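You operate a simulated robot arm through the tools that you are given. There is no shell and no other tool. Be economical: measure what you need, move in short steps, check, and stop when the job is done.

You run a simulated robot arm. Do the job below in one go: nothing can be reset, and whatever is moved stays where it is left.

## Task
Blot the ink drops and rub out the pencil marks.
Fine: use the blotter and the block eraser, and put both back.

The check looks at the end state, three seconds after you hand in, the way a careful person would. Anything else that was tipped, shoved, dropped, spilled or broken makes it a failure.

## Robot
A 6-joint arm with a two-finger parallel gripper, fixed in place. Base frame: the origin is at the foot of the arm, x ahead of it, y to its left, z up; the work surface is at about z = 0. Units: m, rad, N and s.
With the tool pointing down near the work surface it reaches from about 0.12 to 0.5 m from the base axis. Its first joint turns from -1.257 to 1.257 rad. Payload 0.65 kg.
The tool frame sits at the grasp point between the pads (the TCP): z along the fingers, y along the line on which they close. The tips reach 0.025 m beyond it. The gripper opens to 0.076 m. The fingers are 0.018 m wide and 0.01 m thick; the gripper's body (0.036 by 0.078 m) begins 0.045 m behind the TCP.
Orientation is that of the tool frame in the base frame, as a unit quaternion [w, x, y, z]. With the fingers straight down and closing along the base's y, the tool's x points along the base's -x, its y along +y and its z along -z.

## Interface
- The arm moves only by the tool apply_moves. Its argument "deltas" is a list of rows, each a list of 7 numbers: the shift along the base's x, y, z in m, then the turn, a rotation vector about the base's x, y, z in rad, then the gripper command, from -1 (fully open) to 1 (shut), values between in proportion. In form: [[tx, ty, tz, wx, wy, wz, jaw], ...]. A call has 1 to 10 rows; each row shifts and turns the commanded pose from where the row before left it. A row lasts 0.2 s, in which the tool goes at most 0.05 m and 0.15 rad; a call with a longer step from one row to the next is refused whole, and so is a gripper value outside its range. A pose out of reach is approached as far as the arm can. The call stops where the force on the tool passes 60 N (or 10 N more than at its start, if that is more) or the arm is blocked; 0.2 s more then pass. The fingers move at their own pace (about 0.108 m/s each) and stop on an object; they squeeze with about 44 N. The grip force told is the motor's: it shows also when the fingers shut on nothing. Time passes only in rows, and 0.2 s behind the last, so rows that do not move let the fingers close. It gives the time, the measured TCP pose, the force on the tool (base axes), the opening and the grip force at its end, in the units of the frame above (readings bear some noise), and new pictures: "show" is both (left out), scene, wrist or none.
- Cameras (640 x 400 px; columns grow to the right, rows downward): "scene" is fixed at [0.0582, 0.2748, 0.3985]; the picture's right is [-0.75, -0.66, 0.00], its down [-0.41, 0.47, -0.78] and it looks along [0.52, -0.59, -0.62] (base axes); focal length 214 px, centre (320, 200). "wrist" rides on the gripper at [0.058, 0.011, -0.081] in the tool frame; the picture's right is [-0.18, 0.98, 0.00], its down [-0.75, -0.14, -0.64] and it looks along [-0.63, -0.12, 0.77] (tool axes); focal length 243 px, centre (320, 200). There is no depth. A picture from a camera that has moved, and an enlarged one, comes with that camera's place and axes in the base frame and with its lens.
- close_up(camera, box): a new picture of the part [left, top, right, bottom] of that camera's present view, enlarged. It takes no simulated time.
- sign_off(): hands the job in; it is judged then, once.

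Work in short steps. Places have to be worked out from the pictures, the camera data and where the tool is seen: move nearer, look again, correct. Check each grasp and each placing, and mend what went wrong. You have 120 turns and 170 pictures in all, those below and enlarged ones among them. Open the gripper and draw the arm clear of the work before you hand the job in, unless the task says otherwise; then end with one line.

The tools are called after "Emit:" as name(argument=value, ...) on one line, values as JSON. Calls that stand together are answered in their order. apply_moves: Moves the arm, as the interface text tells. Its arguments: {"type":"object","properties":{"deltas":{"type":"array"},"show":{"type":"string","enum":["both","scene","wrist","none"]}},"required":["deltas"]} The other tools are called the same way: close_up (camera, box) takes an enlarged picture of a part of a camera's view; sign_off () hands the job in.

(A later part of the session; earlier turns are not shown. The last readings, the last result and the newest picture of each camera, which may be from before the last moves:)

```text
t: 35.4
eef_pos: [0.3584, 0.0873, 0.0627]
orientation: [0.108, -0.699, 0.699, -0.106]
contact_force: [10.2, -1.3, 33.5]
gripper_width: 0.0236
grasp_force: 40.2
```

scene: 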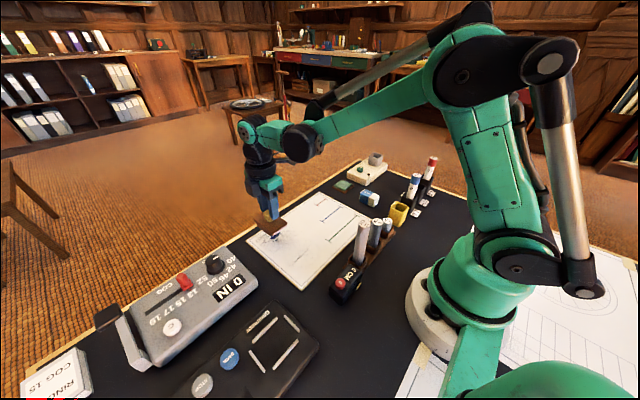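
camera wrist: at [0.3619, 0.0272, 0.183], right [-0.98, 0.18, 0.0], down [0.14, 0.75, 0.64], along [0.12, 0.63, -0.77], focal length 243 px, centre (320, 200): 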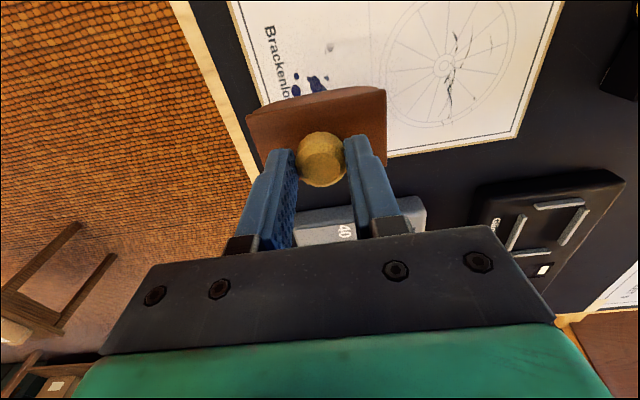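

The ends still need more lift (radius nearer 0.12). I adjust the profile and use ±0.25 rad.

Emit:
apply_moves(deltas=[[0.0028, 0, 0.0007, 0, 0.05, 0, 1], [0.007, 0, -0.0015, 0, 0.125, 0, 1], [0.007, 0, -0.0007, 0, 0.125, 0, 1]], show="none")

Emit:
apply_moves(deltas=[[0.007, 0, 0.0006, 0, 0.125, 0, 1], [0.007, 0, 0.0015, 0, 0.125, 0, 1]], show="none")

Emit:
apply_moves(deltas=[[-0.007, 0, -0.0015, 0, -0.125, 0, 1], [-0.007, 0, -0.0007, 0, -0.125, 0, 1]], show="none")

Emit:
apply_moves(deltas=[[-0.007, 0, 0.0006, 0, -0.125, 0, 1], [-0.007, 0, 0.0014, 0, -0.125, 0, 1]], show="none")

```text
t: 36.2
eef_pos: [0.3737, 0.0859, 0.0605]
orientation: [-0.001, -0.707, 0.707, 0.001]
contact_force: [0.0, 0.9, -0.7]
gripper_width: 0.0238
grasp_force: 39.9
```

```text
t: 36.8
eef_pos: [0.3884, 0.087, 0.0626]
orientation: [0.089, 0.702, -0.701, -0.091]
contact_force: [-0.1, -0.1, -1.0]
gripper_width: 0.0236
grasp_force: 40.1
```

```text
t: 37.4
eef_pos: [0.3717, 0.0866, 0.0596]
orientation: [0.0, -0.707, 0.708, 0.0]
contact_force: [0.3, -0.8, 0.0]
gripper_width: 0.0236
grasp_force: 39.1
```

```text
t: 38.0
eef_pos: [0.3607, 0.0865, 0.062]
orientation: [-0.088, 0.702, -0.701, 0.088]
contact_force: [-1.6, -1.4, 5.9]
gripper_width: 0.0238
grasp_force: 39.3
```

Contact is slight at -0.25 only, so I lower the whole profile by about 0.8 mm and keep rocking.

Emit:
apply_moves(deltas=[[0, 0, -0.0006, 0, 0, 0, 1], [0.007, 0, -0.0016, 0, 0.125, 0, 1], [0.007, 0, -0.0008, 0, 0.125, 0, 1]], show="none")

Emit:
apply_moves(deltas=[[0.007, 0, 0.0004, 0, 0.125, 0, 1], [0.007, 0, 0.0014, 0, 0.125, 0, 1]], show="none")

Emit:
apply_moves(deltas=[[-0.007, 0, -0.0016, 0, -0.125, 0, 1], [-0.007, 0, -0.0007, 0, -0.125, 0, 1]], show="none")

```text
t: 38.8
eef_pos: [0.3727, 0.0877, 0.0587]
orientation: [0.001, 0.708, -0.707, -0.002]
contact_force: [0.3, 0.5, -1.3]
gripper_width: 0.0234
grasp_force: 39.6
```

```text
t: 39.4
eef_pos: [0.387, 0.0872, 0.0623]
orientation: [0.089, 0.701, -0.701, -0.089]
contact_force: [-13.4, -5.0, 36.3]
gripper_width: 0.0238
grasp_force: 40.2
```

```text
t: 40.0
eef_pos: [0.3752, 0.088, 0.0583]
orientation: [-0.002, 0.707, -0.707, 0.0]
contact_force: [0.0, -0.1, -0.1]
gripper_width: 0.0239
grasp_force: 39.9
```

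I lift and inspect the result and the grip.

Emit:
apply_moves(deltas=[[0, 0, 0.03, 0, 0, 0, 1], [0, 0, 0.04, 0, 0, 0, 1], [0, 0, 0.03, 0, 0, 0, 1]], show="none")

Emit:
close_up(camera="scene", box=[230, 160, 350, 260])

Emit:
close_up(camera="wrist", box=[200, 0, 440, 200])

```text
t: 40.8
eef_pos: [0.3749, 0.0857, 0.1594]
orientation: [0.001, 0.708, -0.707, -0.001]
contact_force: [-0.6, 0.6, -0.5]
gripper_width: 0.0235
grasp_force: 39.3
```

```text
4.00 times, centred on (290, 210) of scene
camera zoom: at [0.0582, 0.2748, 0.3985], right [-0.75, -0.66, 0.0], down [-0.41, 0.47, -0.78], along [0.52, -0.59, -0.62], focal length 858 px, centre (440, 160)
```

zoom: 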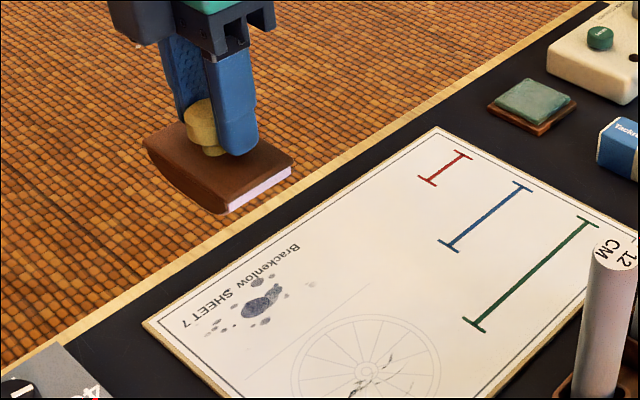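

```text
2.00 times, centred on (320, 100) of wrist
camera zoom: at [0.3638, 0.0288, 0.2401], right [-0.98, 0.18, 0.0], down [0.14, 0.75, 0.64], along [0.12, 0.63, -0.77], focal length 485 px, centre (320, 400)
```

zoom: 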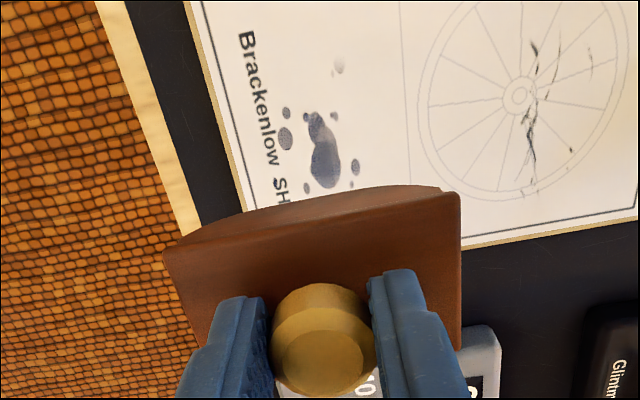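

The ink is roughly half gone and the approach works. I press flat to seat the block fully against the fingertips so that it stops sliding.

Emit:
apply_moves(deltas=[[0, 0, -0.04, 0, 0, 0, 1], [0, 0, -0.04, 0, 0, 0, 1], [0, 0, -0.02, 0, 0, 0, 1], [0, 0, -0.001, 0, 0, 0, 1], [0, 0, -0.001, 0, 0, 0, 1]], show="none")

Emit:
apply_moves(deltas=[[0, 0, -0.0007, 0, 0, 0, 1], [0, 0, -0.0007, 0, 0, 0, 1]], show="none")

Emit:
apply_moves(deltas=[[0, 0, -0.0006, 0, 0, 0, 1], [0, 0, -0.0006, 0, 0, 0, 1]], show="none")

```text
t: 42.0
eef_pos: [0.3739, 0.0877, 0.0571]
orientation: [0.0, -0.707, 0.707, 0.001]
contact_force: [2.0, 1.7, 38.9]
gripper_width: 0.0235
grasp_force: 39.2
```

```text
t: 42.6
eef_pos: [0.3742, 0.0864, 0.0563]
orientation: [0.0, 0.708, -0.706, 0.0]
contact_force: [1.3, 9.5, 37.9]
gripper_width: 0.0235
grasp_force: 39.6
```

```text
t: 43.2
eef_pos: [0.3737, 0.0875, 0.0537]
orientation: [0.0, -0.707, 0.707, 0.001]
contact_force: [-2.1, 5.2, 38.3]
gripper_width: 0.0235
grasp_force: 39.5
```

The grip friction limits the force to about 38 N, so the block is still sliding. I keep pressing until the tips seat.

Emit:
apply_moves(deltas=[[0, 0, -0.0007, 0, 0, 0, 1], [0, 0, -0.0007, 0, 0, 0, 1], [0, 0, -0.0007, 0, 0, 0, 1]], show="none")

Emit:
close_up(camera="scene", box=[250, 185, 310, 245])

```text
t: 44.0
eef_pos: [0.3744, 0.087, 0.0529]
orientation: [-0.001, -0.707, 0.707, 0.001]
contact_force: [-1.0, -0.3, 17.4]
gripper_width: 0.0239
grasp_force: 39.8
stopped in row 3: the force on the tool passed its limit (the readings are from after the stop); the commanded pose is now the measured one
```

```text
6.67 times, centred on (280, 215) of scene
camera zoom: at [0.0582, 0.2747, 0.3985], right [-0.75, -0.66, 0.0], down [-0.41, 0.47, -0.78], along [0.52, -0.59, -0.62], focal length 1430 px, centre (587, 100)
```

zoom: 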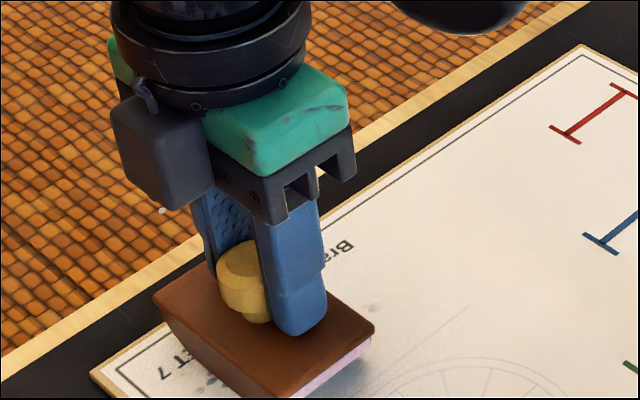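

Seated now, with flat contact at z≈0.053 and 17 N. I rock with small steps to learn the profile.

Emit:
apply_moves(deltas=[[0.0062, 0, 0.0004, 0, 0.125, 0, 1]], show="none")

Emit:
apply_moves(deltas=[[0.0062, 0, 0.0011, 0, 0.125, 0, 1]], show="none")

Emit:
apply_moves(deltas=[[-0.0062, 0, -0.0011, 0, -0.125, 0, 1], [-0.0062, 0, -0.0004, 0, -0.125, 0, 1]], show="none")

Emit:
apply_moves(deltas=[[-0.0062, 0, 0.0004, 0, -0.125, 0, 1], [-0.0062, 0, 0.0011, 0, -0.125, 0, 1]], show="none")

```text
t: 44.4
eef_pos: [0.3791, 0.0874, 0.0536]
orientation: [0.046, 0.706, -0.705, -0.046]
contact_force: [-14.1, -0.8, 46.1]
gripper_width: 0.0243
grasp_force: 41.0
```

```text
t: 44.7
eef_pos: [0.3828, 0.0881, 0.0548]
orientation: [0.066, 0.705, -0.703, -0.065]
contact_force: [-0.6, -0.2, 18.3]
gripper_width: 0.0239
grasp_force: 40.3
stopped in row 1: the force on the tool passed its limit (the readings are from after the stop); the commanded pose is now the measured one
```

```text
t: 45.3
eef_pos: [0.3704, 0.088, 0.0531]
orientation: [-0.026, 0.707, -0.706, 0.026]
contact_force: [11.0, 0.3, 41.1]
gripper_width: 0.0241
grasp_force: 40.4
```

```text
t: 45.7
eef_pos: [0.3684, 0.0873, 0.0534]
orientation: [-0.042, 0.707, -0.705, 0.04]
contact_force: [0.2, 0.9, 33.1]
gripper_width: 0.0243
grasp_force: 39.9
stopped in row 1: the force on the tool passed its limit (the readings are from after the stop); the commanded pose is now the measured one
```

The data suggest a radius of about 0.14. I use that profile within ±0.2 rad.

Emit:
apply_moves(deltas=[[-0.0042, 0, 0.0015, 0, -0.084, 0, 1], [0.005, 0, -0.0013, 0, 0.1, 0, 1], [0.005, 0, -0.0005, 0, 0.1, 0, 1]], show="none")

Emit:
apply_moves(deltas=[[0.005, 0, 0.0005, 0, 0.1, 0, 1], [0.005, 0, 0.0013, 0, 0.1, 0, 1]], show="none")

Emit:
apply_moves(deltas=[[-0.005, 0, -0.0013, 0, -0.1, 0, 1], [-0.005, 0, -0.0005, 0, -0.1, 0, 1], [-0.005, 0, 0.0005, 0, -0.1, 0, 1], [-0.005, 0, 0.0013, 0, -0.1, 0, 1]], show="none")

```text
t: 46.5
eef_pos: [0.3756, 0.085, 0.054]
orientation: [0.0, -0.707, 0.707, 0.001]
contact_force: [0.2, -0.4, -0.3]
gripper_width: 0.0237
grasp_force: 40.0
```

```text
t: 47.1
eef_pos: [0.3848, 0.0844, 0.0538]
orientation: [0.072, 0.703, -0.703, -0.073]
contact_force: [-9.6, -10.4, 57.8]
gripper_width: 0.0238
grasp_force: 39.7
```

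```text
t: 47.4
eef_pos: [0.3809, 0.0854, 0.0538]
orientation: [-0.051, -0.705, 0.705, 0.051]
contact_force: [0.1, -0.3, 24.1]
gripper_width: 0.024
grasp_force: 39.6
stopped in row 1: the force on the tool passed its limit (the readings are from after the stop); the commanded pose is now the measured one
```

Emit:
apply_moves(deltas=[[-0.004, 0, 0.03, 0, -0.1, 0, 1], [-0.003, 0, 0.04, 0, -0.045, 0, 1], [0, -0.02, 0.03, 0, 0, 0, 1]], show="none")

Emit:
close_up(camera="scene", box=[230, 190, 350, 260])

Emit:
close_up(camera="scene", box=[245, 150, 305, 210])

```text
t: 48.2
eef_pos: [0.3735, 0.0674, 0.1554]
orientation: [0.001, -0.707, 0.707, 0.0]
contact_force: [0.4, -0.5, -0.6]
gripper_width: 0.0234
grasp_force: 40.2
```

```text
5.33 times, centred on (290, 225) of scene
camera zoom: at [0.0582, 0.2748, 0.3985], right [-0.75, -0.66, 0.0], down [-0.41, 0.47, -0.78], along [0.52, -0.59, -0.62], focal length 1144 px, centre (480, 67)
```

zoom: 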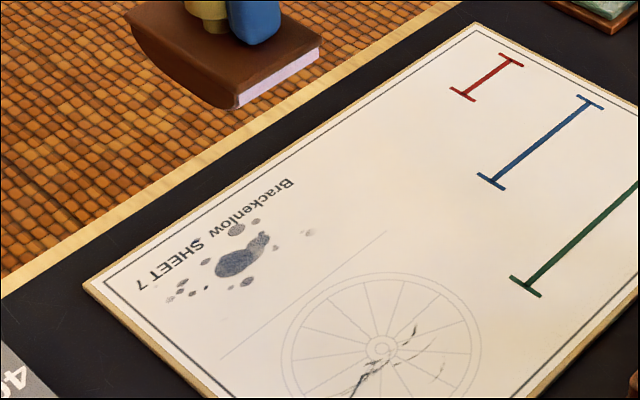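

```text
6.67 times, centred on (275, 180) of scene
camera zoom: at [0.0582, 0.2748, 0.3985], right [-0.75, -0.66, 0.0], down [-0.41, 0.47, -0.78], along [0.52, -0.59, -0.62], focal length 1430 px, centre (620, 333)
```

zoom: 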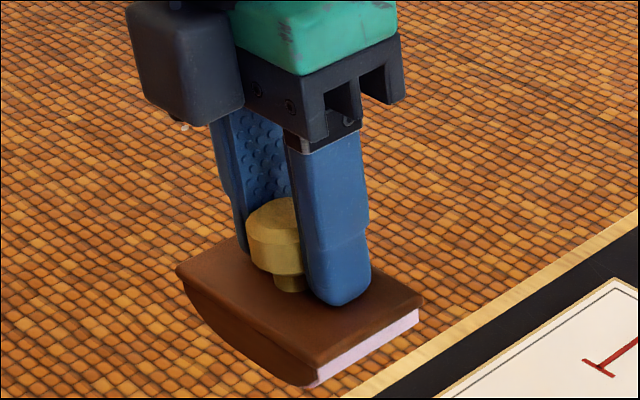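

Fading well. I'm now over the y≈0.067 column and repeat with an asymmetric profile, since the block seems slightly pitched in the grip.

Emit:
apply_moves(deltas=[[0, 0, -0.05, 0, 0, 0, 1], [0, 0, -0.046, 0, 0, 0, 1], [0, 0, -0.0049, 0, 0, 0, 1], [-0.005, 0, 0, 0, -0.1, 0, 1], [-0.005, 0, 0.0009, 0, -0.1, 0, 1]], show="none")

Emit:
apply_moves(deltas=[[0.005, 0, -0.0009, 0, 0.1, 0, 1], [0.005, 0, 0, 0, 0.1, 0, 1]], show="none")

Emit:
apply_moves(deltas=[[0.005, 0, 0.0009, 0, 0.1, 0, 1], [0.005, 0, 0.0018, 0, 0.1, 0, 1]], show="none")

```text
t: 49.5
eef_pos: [0.3652, 0.0669, 0.0535]
orientation: [-0.067, 0.704, -0.704, 0.065]
contact_force: [-2.2, 0.3, 33.6]
gripper_width: 0.0239
grasp_force: 39.7
stopped in row 5: the force on the tool passed its limit (the readings are from after the stop); the commanded pose is now the measured one
```

```text
t: 50.0
eef_pos: [0.3747, 0.0664, 0.0531]
orientation: [0.006, 0.708, -0.707, -0.006]
contact_force: [-0.2, -0.4, -0.7]
gripper_width: 0.024
grasp_force: 40.7
```

```text
t: 50.6
eef_pos: [0.3854, 0.0664, 0.0541]
orientation: [-0.076, -0.702, 0.704, 0.077]
contact_force: [-6.7, 1.0, 15.9]
gripper_width: 0.0237
grasp_force: 39.6
```

Emit:
apply_moves(deltas=[[-0.005, 0, -0.0019, 0, -0.1, 0, 1], [-0.005, 0, -0.0008, 0, -0.1, 0, 1]], show="none")

Emit:
apply_moves(deltas=[[-0.005, 0, 0.0007, 0, -0.1, 0, 1], [-0.005, 0, 0.0018, 0, -0.1, 0, 1]], show="none")

Emit:
apply_moves(deltas=[[0.005, 0, -0.0018, 0, 0.1, 0, 1], [0.005, 0, -0.0008, 0, 0.1, 0, 1]], show="none")

Emit:
apply_moves(deltas=[[0.005, 0, 0.0007, 0, 0.1, 0, 1], [0.005, 0, 0.0018, 0, 0.1, 0, 1]], show="none")

```text
t: 51.2
eef_pos: [0.3754, 0.0664, 0.0531]
orientation: [-0.004, -0.707, 0.707, 0.005]
contact_force: [-0.4, -0.1, -1.2]
gripper_width: 0.0236
grasp_force: 40.3
```

```text
t: 51.9
eef_pos: [0.3645, 0.0663, 0.0562]
orientation: [0.066, -0.704, 0.704, -0.065]
contact_force: [-0.6, 0.3, -1.2]
gripper_width: 0.0237
grasp_force: 40.0
```

```text
t: 52.5
eef_pos: [0.3748, 0.0675, 0.0526]
orientation: [0.005, 0.707, -0.707, -0.006]
contact_force: [0.4, -0.3, 0.1]
gripper_width: 0.0237
grasp_force: 40.2
```

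```text
t: 53.0
eef_pos: [0.3858, 0.0665, 0.0561]
orientation: [-0.075, -0.702, 0.704, 0.076]
contact_force: [0.7, 1.1, 1.2]
gripper_width: 0.0239
grasp_force: 39.9
```

Now too light, so I lower by 1 mm and do a longer rock.

Emit:
apply_moves(deltas=[[0, 0, -0.001, 0, 0, 0, 1], [-0.005, 0, -0.0014, 0, -0.1, 0, 1], [-0.005, 0, -0.0006, 0, -0.1, 0, 1]], show="none")

Emit:
apply_moves(deltas=[[-0.005, 0, 0.0005, 0, -0.1, 0, 1], [-0.005, 0, 0.0013, 0, -0.1, 0, 1]], show="none")

Emit:
apply_moves(deltas=[[0.005, 0, -0.0013, 0, 0.1, 0, 1], [0.005, 0, -0.0005, 0, 0.1, 0, 1]], show="none")

Emit:
apply_moves(deltas=[[0.005, 0, 0.0005, 0, 0.1, 0, 1], [0.005, 0, 0.0013, 0, 0.1, 0, 1]], show="none")

Emit:
close_up(camera="scene", box=[230, 190, 350, 260])

```text
t: 53.9
eef_pos: [0.3754, 0.0669, 0.0529]
orientation: [-0.004, -0.707, 0.707, 0.005]
contact_force: [0.2, -0.7, -0.2]
gripper_width: 0.0239
grasp_force: 40.5
```

```text
t: 54.5
eef_pos: [0.3656, 0.0667, 0.055]
orientation: [-0.068, 0.704, -0.704, 0.066]
contact_force: [4.0, -5.4, 29.6]
gripper_width: 0.0237
grasp_force: 39.6
```

```text
t: 55.0
eef_pos: [0.3753, 0.0672, 0.0523]
orientation: [0.004, 0.708, -0.706, -0.007]
contact_force: [1.0, 0.3, -0.5]
gripper_width: 0.0238
grasp_force: 39.7
```

```text
t: 55.6
eef_pos: [0.3856, 0.068, 0.054]
orientation: [0.074, 0.704, -0.702, -0.078]
contact_force: [-7.2, 9.9, 29.6]
gripper_width: 0.0239
grasp_force: 40.2
```

```text
5.33 times, centred on (290, 225) of scene
camera zoom: at [0.0581, 0.2747, 0.3985], right [-0.75, -0.66, 0.0], down [-0.41, 0.47, -0.78], along [0.52, -0.59, -0.62], focal length 1144 px, centre (480, 67)
```

zoom: 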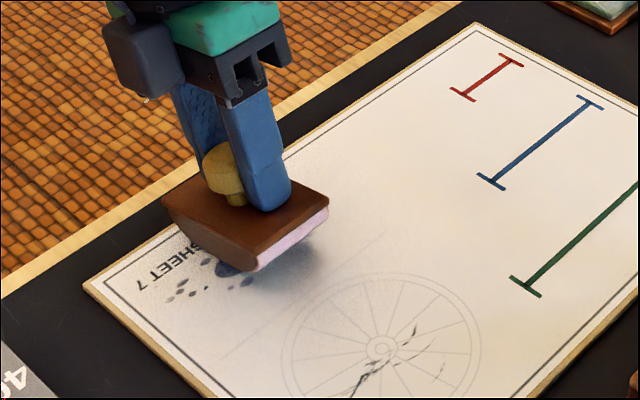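

Good contact at the ends (30 N). I run longer cycles with a deeper middle.

Emit:
apply_moves(deltas=[[-0.005, 0, -0.0017, 0, -0.1, 0, 1], [-0.005, 0, -0.0009, 0, -0.1, 0, 1], [-0.005, 0, 0.0009, 0, -0.1, 0, 1], [-0.005, 0, 0.0017, 0, -0.1, 0, 1], [0.005, 0, -0.0017, 0, 0.1, 0, 1], [0.005, 0, -0.0009, 0, 0.1, 0, 1], [0.005, 0, 0.0009, 0, 0.1, 0, 1], [0.005, 0, 0.0017, 0, 0.1, 0, 1]], show="none")

Emit:
apply_moves(deltas=[[0, 0.01, 0.01, 0, 0, 0, 1], [0, 0.01, 0, 0, 0, 0, 1], [0, 0, -0.01, 0, 0, 0, 1], [-0.005, 0, -0.0017, 0, -0.1, 0, 1], [-0.005, 0, -0.0009, 0, -0.1, 0, 1], [-0.005, 0, 0.0009, 0, -0.1, 0, 1], [-0.005, 0, 0.0017, 0, -0.1, 0, 1]], show="none")

Emit:
apply_moves(deltas=[[0.005, 0, -0.0017, 0, 0.1, 0, 1], [0.005, 0, -0.0009, 0, 0.1, 0, 1], [0.005, 0, 0.0009, 0, 0.1, 0, 1], [0.005, 0, 0.0017, 0, 0.1, 0, 1]], show="none")

Emit:
close_up(camera="scene", box=[230, 190, 350, 260])

```text
t: 57.5
eef_pos: [0.3857, 0.0673, 0.056]
orientation: [-0.076, -0.702, 0.703, 0.078]
contact_force: [-8.0, -2.5, 33.9]
gripper_width: 0.0236
grasp_force: 40.2
```

```text
t: 59.0
eef_pos: [0.3643, 0.0869, 0.0549]
orientation: [0.068, -0.704, 0.704, -0.065]
contact_force: [7.3, 6.5, 35.0]
gripper_width: 0.024
grasp_force: 39.7
```

```text
t: 60.0
eef_pos: [0.3867, 0.0862, 0.0538]
orientation: [0.074, 0.704, -0.702, -0.077]
contact_force: [0.5, 2.4, 43.6]
gripper_width: 0.0238
grasp_force: 40.1
```

```text
5.33 times, centred on (290, 225) of scene
camera zoom: at [0.0581, 0.2747, 0.3986], right [-0.75, -0.66, 0.0], down [-0.41, 0.47, -0.78], along [0.52, -0.59, -0.62], focal length 1144 px, centre (480, 67)
```

zoom: 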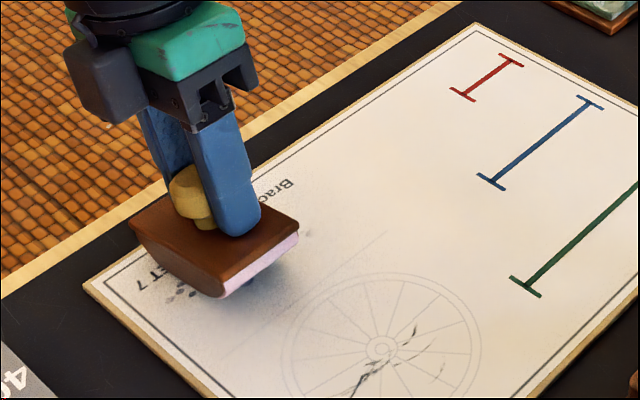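

Good, stable contact. I run another full cycle here, then move to the y≈0.106 column, lift and look.

Emit:
apply_moves(deltas=[[-0.005, 0, -0.0017, 0, -0.1, 0, 1], [-0.005, 0, -0.0009, 0, -0.1, 0, 1], [-0.005, 0, 0.0009, 0, -0.1, 0, 1], [-0.005, 0, 0.0017, 0, -0.1, 0, 1], [0.005, 0, -0.0017, 0, 0.1, 0, 1], [0.005, 0, -0.0009, 0, 0.1, 0, 1], [0.005, 0, 0.0009, 0, 0.1, 0, 1], [0.005, 0, 0.0017, 0, 0.1, 0, 1]], show="none")

Emit:
apply_moves(deltas=[[0, 0.01, 0.01, 0, 0, 0, 1], [0, 0.01, 0, 0, 0, 0, 1], [0, 0, -0.01, 0, 0, 0, 1], [-0.005, 0, -0.0017, 0, -0.1, 0, 1], [-0.005, 0, -0.0009, 0, -0.1, 0, 1], [-0.005, 0, 0.0009, 0, -0.1, 0, 1], [-0.005, 0, 0.0017, 0, -0.1, 0, 1]], show="none")

Emit:
apply_moves(deltas=[[0.005, 0, -0.0017, 0, 0.1, 0, 1], [0.005, 0, -0.0009, 0, 0.1, 0, 1], [0.005, 0, 0.0009, 0, 0.1, 0, 1], [0.005, 0, 0.0017, 0, 0.1, 0, 1]], show="none")

Emit:
apply_moves(deltas=[[0, 0, 0.03, 0, 0, 0, 1], [-0.005, 0, 0.04, 0, -0.1, 0, 1], [-0.005, 0, 0.03, 0, -0.1, 0, 1]], show="none")

Emit:
close_up(camera="scene", box=[230, 190, 350, 260])

```text
t: 60.9
eef_pos: [0.3735, 0.087, 0.0518]
orientation: [-0.023, 0.707, -0.707, 0.022]
contact_force: [1.8, -1.5, 29.7]
gripper_width: 0.0236
grasp_force: 39.4
stopped in row 3: the force on the tool passed its limit (the readings are from after the stop); the commanded pose is now the measured one
```

```text
t: 61.8
eef_pos: [0.3689, 0.1065, 0.0509]
orientation: [0.042, -0.705, 0.706, -0.04]
contact_force: [-0.4, 0.1, 29.0]
gripper_width: 0.0238
grasp_force: 39.8
stopped in row 4: the force on the tool passed its limit (the readings are from after the stop); the commanded pose is now the measured one
```

```text
t: 62.3
eef_pos: [0.3746, 0.1063, 0.0499]
orientation: [0.003, 0.707, -0.707, -0.004]
contact_force: [-2.5, -0.4, 23.0]
gripper_width: 0.0237
grasp_force: 40.5
stopped in row 2: the force on the tool passed its limit (the readings are from after the stop); the commanded pose is now the measured one
```

```text
t: 63.1
eef_pos: [0.3657, 0.1042, 0.1509]
orientation: [0.068, -0.703, 0.704, -0.066]
contact_force: [0.4, -0.2, -1.3]
gripper_width: 0.0235
grasp_force: 40.2
```

```text
5.33 times, centred on (290, 225) of scene
camera zoom: at [0.0582, 0.2748, 0.3985], right [-0.75, -0.66, 0.0], down [-0.41, 0.47, -0.78], along [0.52, -0.59, -0.62], focal length 1144 px, centre (480, 67)
```

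zoom: 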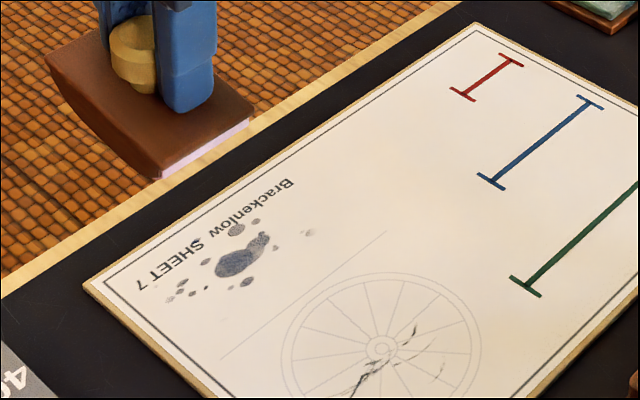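

Little changed in that set, and distant drops fade along with the rest. Progress therefore looks global and seems to come mostly from centred, wider rocks. I return to the centre (0.375, 0.087) and rock wider.

Emit:
apply_moves(deltas=[[0.005, -0.009, -0.03, 0, 0.1, 0, 1], [0.005, -0.009, -0.03, 0, 0.1, 0, 1], [0, 0, -0.036, 0, 0, 0, 1], [0, 0, -0.003, 0, 0, 0, 1], [0.005, 0, 0.0007, 0, 0.1, 0, 1], [0.005, 0, 0.0018, 0, 0.1, 0, 1]], show="none")

Emit:
apply_moves(deltas=[[0.005, 0, 0.0028, 0, 0.1, 0, 1]], show="none")

```text
t: 64.5
eef_pos: [0.3852, 0.088, 0.0549]
orientation: [-0.075, -0.703, 0.703, 0.075]
contact_force: [-3.3, 2.4, 15.9]
gripper_width: 0.0237
grasp_force: 39.4
```

```text
t: 64.9
eef_pos: [0.3915, 0.0881, 0.0568]
orientation: [-0.109, -0.698, 0.699, 0.11]
contact_force: [-0.6, 0.3, -0.5]
gripper_width: 0.0236
grasp_force: 39.8
```

Emit:
apply_moves(deltas=[[0, 0, -0.001, 0, 0, 0, 1], [-0.005, 0, -0.002, 0, -0.1, 0, 1], [-0.005, 0, -0.0017, 0, -0.1, 0, 1], [-0.005, 0, -0.001, 0, -0.1, 0, 1], [-0.005, 0, 0.001, 0, -0.1, 0, 1], [-0.005, 0, 0.0017, 0, -0.1, 0, 1], [-0.005, 0, 0.002, 0, -0.1, 0, 1]], show="none")

Emit:
apply_moves(deltas=[[0.005, 0, -0.002, 0, 0.1, 0, 1], [0.005, 0, -0.0017, 0, 0.1, 0, 1], [0.005, 0, -0.001, 0, 0.1, 0, 1], [0.005, 0, 0.001, 0, 0.1, 0, 1], [0.005, 0, 0.0017, 0, 0.1, 0, 1], [0.005, 0, 0.002, 0, 0.1, 0, 1]], show="none")

Emit:
apply_moves(deltas=[[-0.005, 0, -0.002, 0, -0.1, 0, 1], [-0.005, 0, -0.0017, 0, -0.1, 0, 1], [-0.005, 0, -0.001, 0, -0.1, 0, 1], [-0.005, 0, 0.001, 0, -0.1, 0, 1], [-0.005, 0, 0.0017, 0, -0.1, 0, 1], [-0.005, 0, 0.002, 0, -0.1, 0, 1]], show="none")

Emit:
close_up(camera="scene", box=[230, 190, 350, 260])

```text
t: 66.3
eef_pos: [0.367, 0.0872, 0.0534]
orientation: [0.06, -0.704, 0.705, -0.059]
contact_force: [-1.2, -1.7, 31.5]
gripper_width: 0.024
grasp_force: 40.2
stopped in row 6: the force on the tool passed its limit (the readings are from after the stop); the commanded pose is now the measured one
```

```text
t: 67.0
eef_pos: [0.3776, 0.0889, 0.0508]
orientation: [-0.012, -0.707, 0.707, 0.011]
contact_force: [-3.5, -0.7, 26.8]
gripper_width: 0.0237
grasp_force: 39.8
stopped in row 3: the force on the tool passed its limit (the readings are from after the stop); the commanded pose is now the measured one
```

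```text
t: 67.3
eef_pos: [0.3742, 0.0887, 0.0502]
orientation: [0.011, -0.706, 0.708, -0.012]
contact_force: [1.0, 0.6, 29.2]
gripper_width: 0.0241
grasp_force: 39.8
stopped in row 1: the force on the tool passed its limit (the readings are from after the stop); the commanded pose is now the measured one
```

```text
5.33 times, centred on (290, 225) of scene
camera zoom: at [0.0582, 0.2747, 0.3985], right [-0.75, -0.66, 0.0], down [-0.41, 0.47, -0.78], along [0.52, -0.59, -0.62], focal length 1144 px, centre (480, 67)
```

zoom: 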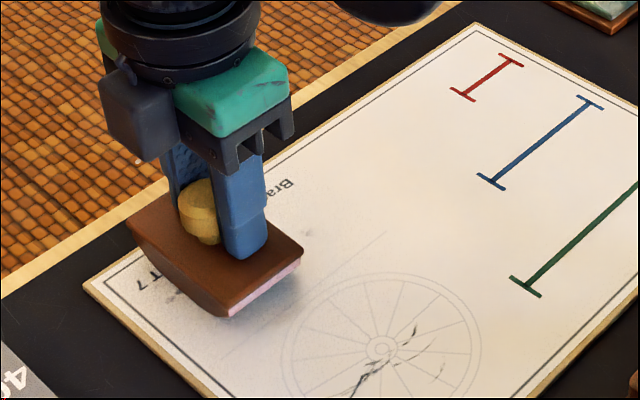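

Emit:
apply_moves(deltas=[[0.0065, 0, 0.0013, 0, 0.13, 0, 1], [0.005, 0, 0.0019, 0, 0.1, 0, 1], [0.005, 0, 0.0022, 0, 0.1, 0, 1]], show="none")

Emit:
apply_moves(deltas=[[0.005, 0, 0.0018, 0, 0.1, 0, 1]], show="none")

```text
t: 68.1
eef_pos: [0.3924, 0.0877, 0.0562]
orientation: [-0.105, -0.698, 0.7, 0.106]
contact_force: [0.0, -0.3, -0.2]
gripper_width: 0.0235
grasp_force: 39.9
```

```text
t: 68.5
eef_pos: [0.3954, 0.0873, 0.0589]
orientation: [-0.14, -0.692, 0.694, 0.14]
contact_force: [0.0, -0.6, -1.1]
gripper_width: 0.0239
grasp_force: 39.9
```

At +0.4 rad I lower slowly to find contact.

Emit:
apply_moves(deltas=[[0, 0, -0.0012, 0, 0, 0, 1]], show="none")

Emit:
apply_moves(deltas=[[0, 0, -0.0012, 0, 0, 0, 1]], show="none")

Emit:
apply_moves(deltas=[[0, 0, -0.0012, 0, 0, 0, 1]], show="none")

```text
t: 68.9
eef_pos: [0.3971, 0.0885, 0.056]
orientation: [-0.14, -0.693, 0.693, 0.14]
contact_force: [-0.1, 0.0, -0.6]
gripper_width: 0.0236
grasp_force: 39.9
```

```text
t: 69.3
eef_pos: [0.3965, 0.0879, 0.0567]
orientation: [-0.14, -0.693, 0.694, 0.14]
contact_force: [6.9, 2.2, 29.1]
gripper_width: 0.0239
grasp_force: 39.6
```

```text
t: 69.7
eef_pos: [0.3963, 0.0868, 0.0567]
orientation: [-0.14, -0.692, 0.694, 0.141]
contact_force: [5.1, 0.5, 18.9]
gripper_width: 0.024
grasp_force: 39.9
stopped in row 1: the force on the tool passed its limit (the readings are from after the stop); the commanded pose is now the measured one
```

Contact at 0.4 rad is found (19 N). The height difference to flat is about 4.8 mm, giving a radius near 0.107. I roll back with this profile.

Emit:
apply_moves(deltas=[[-0.0049, 0, -0.0021, 0, -0.1, 0, 1], [-0.0048, 0, -0.0015, 0, -0.1, 0, 1], [-0.0047, 0, -0.0009, 0, -0.1, 0, 1], [-0.0046, 0, -0.0003, 0, -0.1, 0, 1]], show="none")

```text
t: 70.2
eef_pos: [0.391, 0.0871, 0.0558]
orientation: [-0.11, -0.698, 0.699, 0.109]
contact_force: [2.6, 0.3, 20.5]
gripper_width: 0.0238
grasp_force: 39.8
stopped in row 2: the force on the tool passed its limit (the readings are from after the stop); the commanded pose is now the measured one
```

Emit:
apply_moves(deltas=[[0, 0, 0.03, 0, 0, 0, 1], [-0.005, 0, 0.04, 0, -0.1, 0, 1], [-0.005, 0, 0.03, 0, -0.1, 0, 1], [-0.005, 0, 0.0, 0, -0.11, 0, 1]], show="none")

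Emit:
close_up(camera="scene", box=[230, 190, 350, 260])

Emit:
close_up(camera="wrist", box=[200, 0, 440, 200])

Emit:
close_up(camera="scene", box=[245, 150, 305, 210])

```text
t: 71.2
eef_pos: [0.3727, 0.0859, 0.1556]
orientation: [0.0, -0.706, 0.708, 0.001]
contact_force: [0.6, -0.1, -1.1]
gripper_width: 0.0239
grasp_force: 39.4
```

```text
5.33 times, centred on (290, 225) of scene
camera zoom: at [0.0582, 0.2748, 0.3985], right [-0.75, -0.66, 0.0], down [-0.41, 0.47, -0.78], along [0.52, -0.59, -0.62], focal length 1144 px, centre (480, 67)
```

zoom: 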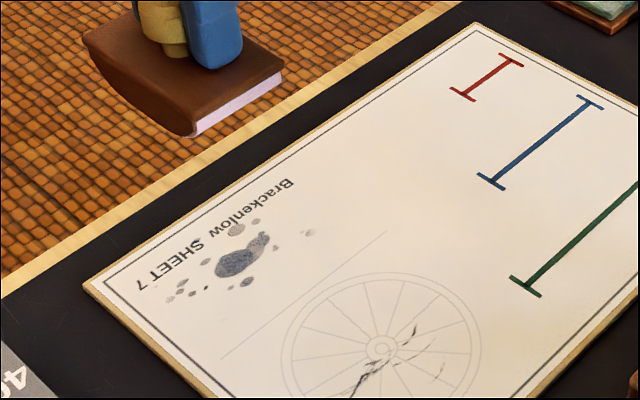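

```text
2.00 times, centred on (320, 100) of wrist
camera zoom: at [0.3617, 0.0291, 0.2373], right [-0.98, 0.19, 0.0], down [0.14, 0.75, 0.64], along [0.12, 0.63, -0.77], focal length 485 px, centre (320, 400)
```

zoom: 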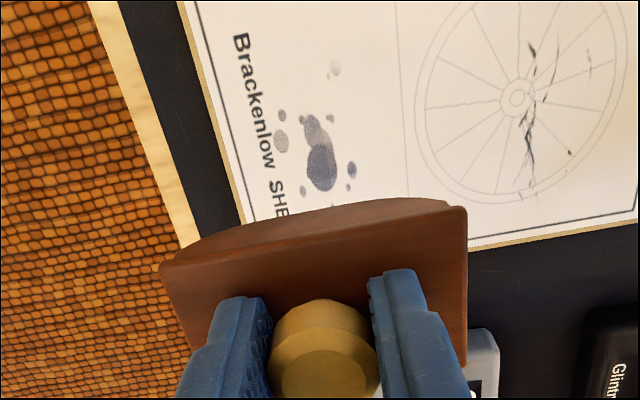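

```text
6.67 times, centred on (275, 180) of scene
camera zoom: at [0.0582, 0.2748, 0.3985], right [-0.75, -0.66, 0.0], down [-0.41, 0.47, -0.78], along [0.52, -0.59, -0.62], focal length 1430 px, centre (620, 333)
```

zoom: 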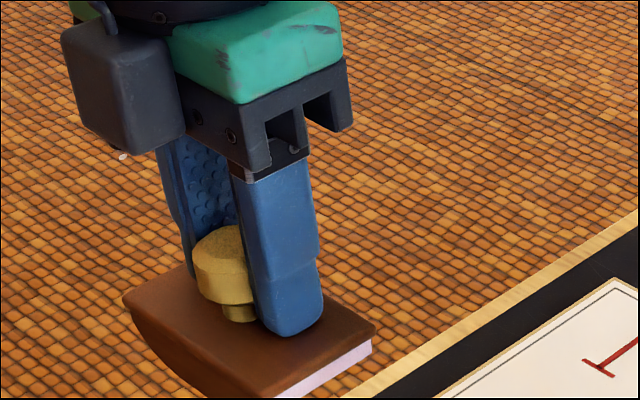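

The fading is in fact local: the +x drop and the low-y part of the blot are now lighter, and the area around y>0.085 is darker. I test how a plain flat press with dwell works there, finding contact gently.

Emit:
apply_moves(deltas=[[0, 0.002, -0.05, 0, 0, 0, 1], [0, 0.003, -0.048, 0, 0, 0, 1], [0, 0, -0.005, 0, 0, 0, 1], [0, 0, -0.0008, 0, 0, 0, 1], [0, 0, 0, 0, 0, 0, 1]], show="none")

Emit:
apply_moves(deltas=[[0, 0, -0.0006, 0, 0, 0, 1], [0, 0, 0, 0, 0, 0, 1]], show="none")

```text
t: 72.4
eef_pos: [0.3777, 0.0935, 0.0511]
orientation: [-0.001, -0.706, 0.708, 0.001]
contact_force: [-0.7, 0.5, -0.9]
gripper_width: 0.0239
grasp_force: 39.6
```

```text
t: 73.0
eef_pos: [0.3763, 0.0921, 0.0524]
orientation: [-0.001, -0.706, 0.708, 0.001]
contact_force: [-0.2, 0.3, -0.1]
gripper_width: 0.0237
grasp_force: 40.4
```

Emit:
apply_moves(deltas=[[0, 0, -0.0008, 0, 0, 0, 1], [0, 0, 0, 0, 0, 0, 1]], show="none")

Emit:
apply_moves(deltas=[[0, 0, -0.0006, 0, 0, 0, 1], [0, 0, 0, 0, 0, 0, 1]], show="none")

Emit:
apply_moves(deltas=[[0, 0, -0.0004, 0, 0, 0, 1], [0, 0, 0, 0, 0, 0, 1]], show="none")

```text
t: 73.6
eef_pos: [0.3773, 0.0921, 0.0509]
orientation: [0.0, -0.706, 0.708, 0.001]
contact_force: [-2.6, -3.0, 27.1]
gripper_width: 0.0239
grasp_force: 40.3
```

```text
t: 74.2
eef_pos: [0.3777, 0.0923, 0.0516]
orientation: [0.0, -0.706, 0.708, 0.0]
contact_force: [-3.3, -3.4, 55.8]
gripper_width: 0.0237
grasp_force: 39.4
```

```text
t: 74.5
eef_pos: [0.3781, 0.0931, 0.0512]
orientation: [-0.001, -0.706, 0.708, 0.0]
contact_force: [-1.0, 0.2, 22.7]
gripper_width: 0.0237
grasp_force: 40.2
stopped in row 1: the force on the tool passed its limit (the readings are from after the stop); the commanded pose is now the measured one
```

Firmly seated now. I dwell 2 s at about 23 N, then lift and look.

Emit:
apply_moves(deltas=[[0, 0, 0, 0, 0, 0, 1], [0, 0, 0, 0, 0, 0, 1], [0, 0, 0, 0, 0, 0, 1], [0, 0, 0, 0, 0, 0, 1], [0, 0, 0, 0, 0, 0, 1], [0, 0, 0, 0, 0, 0, 1], [0, 0, 0, 0, 0, 0, 1], [0, 0, 0, 0, 0, 0, 1]], show="none")

Emit:
apply_moves(deltas=[[0, 0, 0.05, 0, 0, 0, 1], [0, 0, 0.05, 0, 0, 0, 1]], show="none")

Emit:
close_up(camera="wrist", box=[240, 0, 400, 110])

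Emit:
close_up(camera="scene", box=[245, 210, 325, 260])

```text
t: 76.3
eef_pos: [0.3776, 0.0928, 0.0509]
orientation: [0.0, -0.707, 0.707, 0.0]
contact_force: [-0.3, 0.4, 48.0]
gripper_width: 0.0236
grasp_force: 39.8
```

```text
t: 76.9
eef_pos: [0.3743, 0.096, 0.1512]
orientation: [-0.001, -0.707, 0.707, 0.001]
contact_force: [-0.3, 0.6, -0.6]
gripper_width: 0.0239
grasp_force: 40.0
```

```text
3.64 times, centred on (320, 55) of wrist
camera zoom: at [0.3641, 0.0379, 0.2325], right [-0.98, 0.19, 0.0], down [0.14, 0.75, 0.64], along [0.12, 0.63, -0.77], focal length 882 px, centre (320, 727)
```

zoom: 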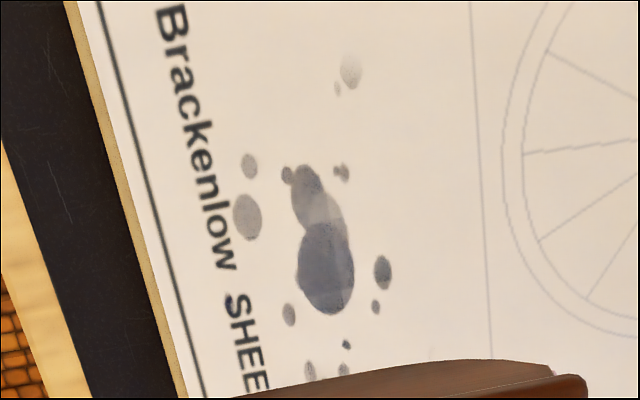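

```text
8.00 times, centred on (285, 235) of scene
camera zoom: at [0.0582, 0.2748, 0.3985], right [-0.75, -0.66, 0.0], down [-0.41, 0.47, -0.78], along [0.52, -0.59, -0.62], focal length 1716 px, centre (600, -80)
```

zoom: 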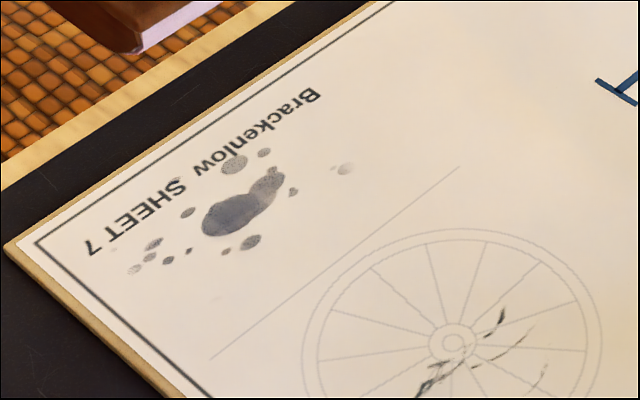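

Fading seems per drop and tied to rolling contact. The force data fit a faceted underside, with lifts of about 1.3, 2.3, 3.5 and 4.8 mm at 0.1, 0.2, 0.3 and 0.4 rad. I test that profile at y≈0.09.

Emit:
apply_moves(deltas=[[-0.003, -0.003, -0.05, 0, 0, 0, 1], [0, 0, -0.0485, 0, 0, 0, 1], [0, 0, -0.001, 0, 0, 0, 1], [0, 0, 0, 0, 0, 0, 1]], show="none")

Emit:
apply_moves(deltas=[[0.0046, 0, 0.0013, 0, 0.1, 0, 1]], show="none")

Emit:
apply_moves(deltas=[[0.0046, 0, 0.0011, 0, 0.1, 0, 1]], show="none")

Emit:
apply_moves(deltas=[[0.0047, 0, 0.0012, 0, 0.1, 0, 1]], show="none")

```text
refused: row 1 steps farther than a row can; nothing moved
```

```text
t: 77.3
eef_pos: [0.3798, 0.0942, 0.1526]
orientation: [0.036, 0.706, -0.706, -0.036]
contact_force: [0.5, 0.7, -0.9]
gripper_width: 0.0237
grasp_force: 39.9
```

```text
t: 77.7
eef_pos: [0.3848, 0.0942, 0.1522]
orientation: [-0.071, -0.703, 0.704, 0.071]
contact_force: [-0.1, -0.4, -0.4]
gripper_width: 0.0237
grasp_force: 40.1
```

```text
t: 78.1
eef_pos: [0.3906, 0.0937, 0.1531]
orientation: [-0.106, -0.698, 0.7, 0.106]
contact_force: [0.3, 0.2, -0.6]
gripper_width: 0.0238
grasp_force: 39.6
```

The first row was slightly too long, so the rolls happened in the air, which is harmless. I undo them and redo with proper steps.

Emit:
apply_moves(deltas=[[-0.0057, -0.001, -0.01, 0, -0.1, 0, 1], [-0.0056, -0.001, -0.03, 0, -0.1, 0, 1], [-0.0056, -0.001, -0.04, 0, -0.1, 0, 1], [0, 0, -0.0216, 0, 0, 0, 1], [0, 0, -0.001, 0, 0, 0, 1], [0, 0, 0, 0, 0, 0, 1]], show="none")

```text
t: 79.5
eef_pos: [0.3733, 0.0889, 0.0523]
orientation: [0.0, -0.707, 0.708, 0.001]
contact_force: [1.2, 0.1, 5.4]
gripper_width: 0.0239
grasp_force: 39.7
```

Light touch (5.4 N). I add 0.3 mm and roll with the new profile.

Emit:
apply_moves(deltas=[[0, 0, -0.0003, 0, 0, 0, 1], [0.0046, 0, 0.0013, 0, 0.1, 0, 1]], show="none")

Emit:
apply_moves(deltas=[[0.0046, 0, 0.0011, 0, 0.1, 0, 1]], show="none")

Emit:
apply_moves(deltas=[[0.0047, 0, 0.0012, 0, 0.1, 0, 1]], show="none")

Emit:
apply_moves(deltas=[[0.0047, 0, 0.0013, 0, 0.1, 0, 1]], show="none")

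```text
t: 80.1
eef_pos: [0.3778, 0.0904, 0.0532]
orientation: [-0.033, -0.705, 0.708, 0.033]
contact_force: [-1.0, -0.6, 21.8]
gripper_width: 0.0239
grasp_force: 40.2
stopped in row 2: the force on the tool passed its limit (the readings are from after the stop); the commanded pose is now the measured one
```

```text
t: 80.5
eef_pos: [0.3825, 0.0894, 0.054]
orientation: [-0.068, -0.703, 0.705, 0.067]
contact_force: [7.9, -4.4, 43.3]
gripper_width: 0.0236
grasp_force: 40.4
```

```text
t: 80.9
eef_pos: [0.3874, 0.0901, 0.0565]
orientation: [-0.106, -0.698, 0.701, 0.102]
contact_force: [12.5, -5.5, 35.6]
gripper_width: 0.0239
grasp_force: 40.2
```

```text
t: 81.3
eef_pos: [0.391, 0.0895, 0.0556]
orientation: [-0.14, -0.692, 0.694, 0.139]
contact_force: [17.1, -4.1, 41.6]
gripper_width: 0.0237
grasp_force: 39.9
```

Contact tracks nicely now (35–43 N). I roll back across with the mirrored profile, slightly lighter and with a bit more travel.

Emit:
apply_moves(deltas=[[-0.004, 0, -0.001, 0, -0.1, 0, 1], [-0.005, 0, -0.0012, 0, -0.1, 0, 1]], show="none")

Emit:
apply_moves(deltas=[[-0.005, 0, -0.0011, 0, -0.1, 0, 1]], show="none")

Emit:
apply_moves(deltas=[[-0.005, 0, -0.0008, 0, -0.1, 0, 1]], show="none")

Emit:
apply_moves(deltas=[[-0.005, 0, 0.001, 0, -0.1, 0, 1]], show="none")

```text
t: 81.9
eef_pos: [0.3814, 0.0888, 0.0546]
orientation: [-0.077, -0.702, 0.704, 0.078]
contact_force: [1.5, 0.6, 20.6]
gripper_width: 0.0236
grasp_force: 39.8
stopped in row 2: the force on the tool passed its limit (the readings are from after the stop); the commanded pose is now the measured one
```

```text
t: 82.3
eef_pos: [0.378, 0.0896, 0.0532]
orientation: [-0.043, -0.706, 0.706, 0.043]
contact_force: [-0.9, 3.4, 30.7]
gripper_width: 0.024
grasp_force: 39.8
```

```text
t: 82.7
eef_pos: [0.3731, 0.0909, 0.0514]
orientation: [-0.008, -0.707, 0.707, 0.006]
contact_force: [0.4, 0.3, -0.8]
gripper_width: 0.0239
grasp_force: 39.4
```

```text
t: 83.1
eef_pos: [0.3677, 0.0905, 0.0536]
orientation: [-0.028, 0.707, -0.706, 0.028]
contact_force: [0.5, 1.0, -0.7]
gripper_width: 0.024
grasp_force: 39.6
```

Emit:
apply_moves(deltas=[[0, 0, -0.0008, 0, 0, 0, 1]], show="none")

Emit:
apply_moves(deltas=[[-0.005, 0, 0.0011, 0, -0.1, 0, 1]], show="none")

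Emit:
apply_moves(deltas=[[-0.005, 0, 0.0011, 0, -0.1, 0, 1]], show="none")

Emit:
apply_moves(deltas=[[-0.005, 0, 0.0013, 0, -0.1, 0, 1]], show="none")

```text
t: 83.5
eef_pos: [0.3678, 0.0904, 0.053]
orientation: [-0.028, 0.707, -0.706, 0.028]
contact_force: [-2.2, 1.9, 15.3]
gripper_width: 0.0238
grasp_force: 39.8
```

```text
t: 83.9
eef_pos: [0.3634, 0.0896, 0.0536]
orientation: [0.064, -0.704, 0.704, -0.063]
contact_force: [0.0, 1.6, 0.8]
gripper_width: 0.0236
grasp_force: 39.8
```

```text
t: 84.3
eef_pos: [0.3593, 0.0897, 0.056]
orientation: [0.1, -0.699, 0.701, -0.1]
contact_force: [6.5, 0.4, 35.5]
gripper_width: 0.0238
grasp_force: 39.5
```

```text
t: 84.7
eef_pos: [0.3532, 0.0891, 0.0561]
orientation: [0.134, -0.694, 0.695, -0.134]
contact_force: [2.9, -3.5, 13.8]
gripper_width: 0.0237
grasp_force: 40.1
```

A full rock is done. I look at its effect.

Emit:
apply_moves(deltas=[[0, 0, 0.045, 0, 0, 0, 1], [0.005, 0, 0.04, 0, 0.13, 0, 1], [0.005, 0, 0.015, 0, 0.13, 0, 1], [0.005, 0, 0, 0, 0.12, 0, 1]], show="none")

Emit:
close_up(camera="wrist", box=[240, 0, 400, 110])

Emit:
close_up(camera="scene", box=[245, 210, 325, 260])

```text
t: 85.7
eef_pos: [0.3679, 0.0908, 0.159]
orientation: [0.0, 0.707, -0.707, -0.002]
contact_force: [-0.9, -0.1, -0.6]
gripper_width: 0.0237
grasp_force: 39.6
```

```text
3.64 times, centred on (320, 55) of wrist
camera zoom: at [0.3579, 0.0319, 0.2392], right [-0.98, 0.18, 0.0], down [0.14, 0.75, 0.64], along [0.12, 0.63, -0.77], focal length 882 px, centre (320, 727)
```

zoom: 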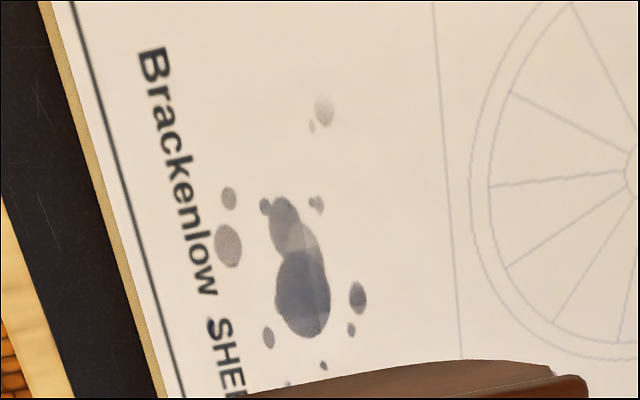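

```text
8.00 times, centred on (285, 235) of scene
camera zoom: at [0.0582, 0.2748, 0.3985], right [-0.75, -0.66, 0.0], down [-0.41, 0.47, -0.78], along [0.52, -0.59, -0.62], focal length 1716 px, centre (600, -80)
```

zoom: 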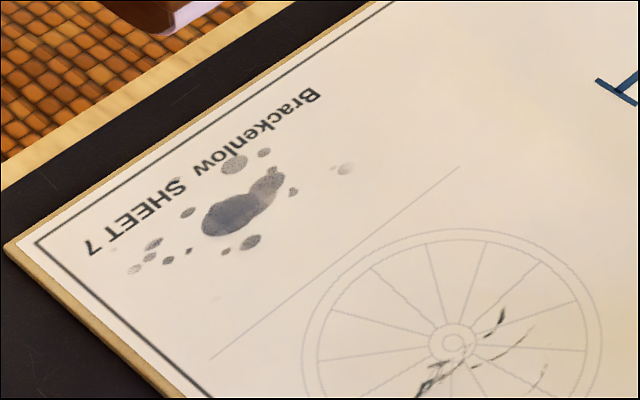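

Local fading per touch is visible, and dwelling seems to add nothing. Repeated dabbing may be the efficient way, so I test it: find contact flat at (0.371, 0.09), then dab several times.

Emit:
apply_moves(deltas=[[0.001, 0, -0.045, 0, 0, 0, 1], [0.001, 0, -0.045, 0, 0, 0, 1], [0.001, 0, -0.014, 0, 0, 0, 1], [0, 0, -0.001, 0, 0, 0, 1], [0, 0, 0, 0, 0, 0, 1]], show="none")

Emit:
apply_moves(deltas=[[0, 0, -0.0007, 0, 0, 0, 1]], show="none")

```text
t: 86.9
eef_pos: [0.369, 0.0882, 0.05]
orientation: [0.0, -0.706, 0.708, 0.001]
contact_force: [-3.9, -3.2, 28.4]
gripper_width: 0.0238
grasp_force: 39.3
```

```text
t: 87.3
eef_pos: [0.3694, 0.0908, 0.0502]
orientation: [-0.001, -0.707, 0.707, 0.0]
contact_force: [-9.5, -2.4, 45.0]
gripper_width: 0.0239
grasp_force: 39.4
```

Contact found (28–45 N). I dab repeatedly: 4 mm up and back down, ten times, then look.

Emit:
apply_moves(deltas=[[0, 0, 0.0047, 0, 0, 0, 1], [0, 0, -0.0043, 0, 0, 0, 1], [0, 0, 0.0043, 0, 0, 0, 1], [0, 0, -0.0043, 0, 0, 0, 1], [0, 0, 0.0043, 0, 0, 0, 1], [0, 0, -0.0043, 0, 0, 0, 1], [0, 0, 0.0043, 0, 0, 0, 1], [0, 0, -0.0043, 0, 0, 0, 1], [0, 0, 0.0043, 0, 0, 0, 1], [0, 0, -0.0043, 0, 0, 0, 1]], show="none")

Emit:
apply_moves(deltas=[[0, 0, 0.0043, 0, 0, 0, 1], [0, 0, -0.0043, 0, 0, 0, 1], [0, 0, 0.0043, 0, 0, 0, 1], [0, 0, -0.0043, 0, 0, 0, 1], [0, 0, 0.0043, 0, 0, 0, 1], [0, 0, -0.0043, 0, 0, 0, 1], [0, 0, 0.0043, 0, 0, 0, 1], [0, 0, -0.0043, 0, 0, 0, 1], [0, 0, 0.045, 0, 0, 0, 1], [0, 0, 0.045, 0, 0, 0, 1]], show="none")

Emit:
close_up(camera="wrist", box=[240, 0, 400, 110])

```text
t: 89.5
eef_pos: [0.3708, 0.0896, 0.0506]
orientation: [0.001, -0.707, 0.707, 0.0]
contact_force: [-0.9, -2.2, 17.3]
gripper_width: 0.0238
grasp_force: 39.5
```

```text
t: 91.7
eef_pos: [0.3716, 0.0887, 0.1406]
orientation: [-0.001, -0.707, 0.708, 0.001]
contact_force: [-1.2, -1.3, -0.1]
gripper_width: 0.0236
grasp_force: 40.0
```

```text
3.64 times, centred on (320, 55) of wrist
camera zoom: at [0.3603, 0.0307, 0.221], right [-0.98, 0.18, 0.0], down [0.14, 0.75, 0.64], along [0.12, 0.63, -0.77], focal length 882 px, centre (320, 727)
```

zoom: 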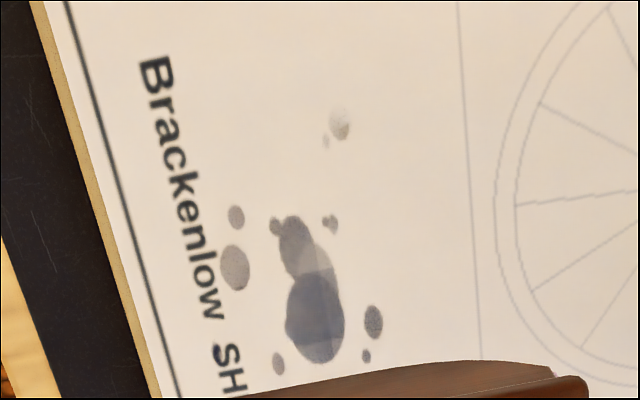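

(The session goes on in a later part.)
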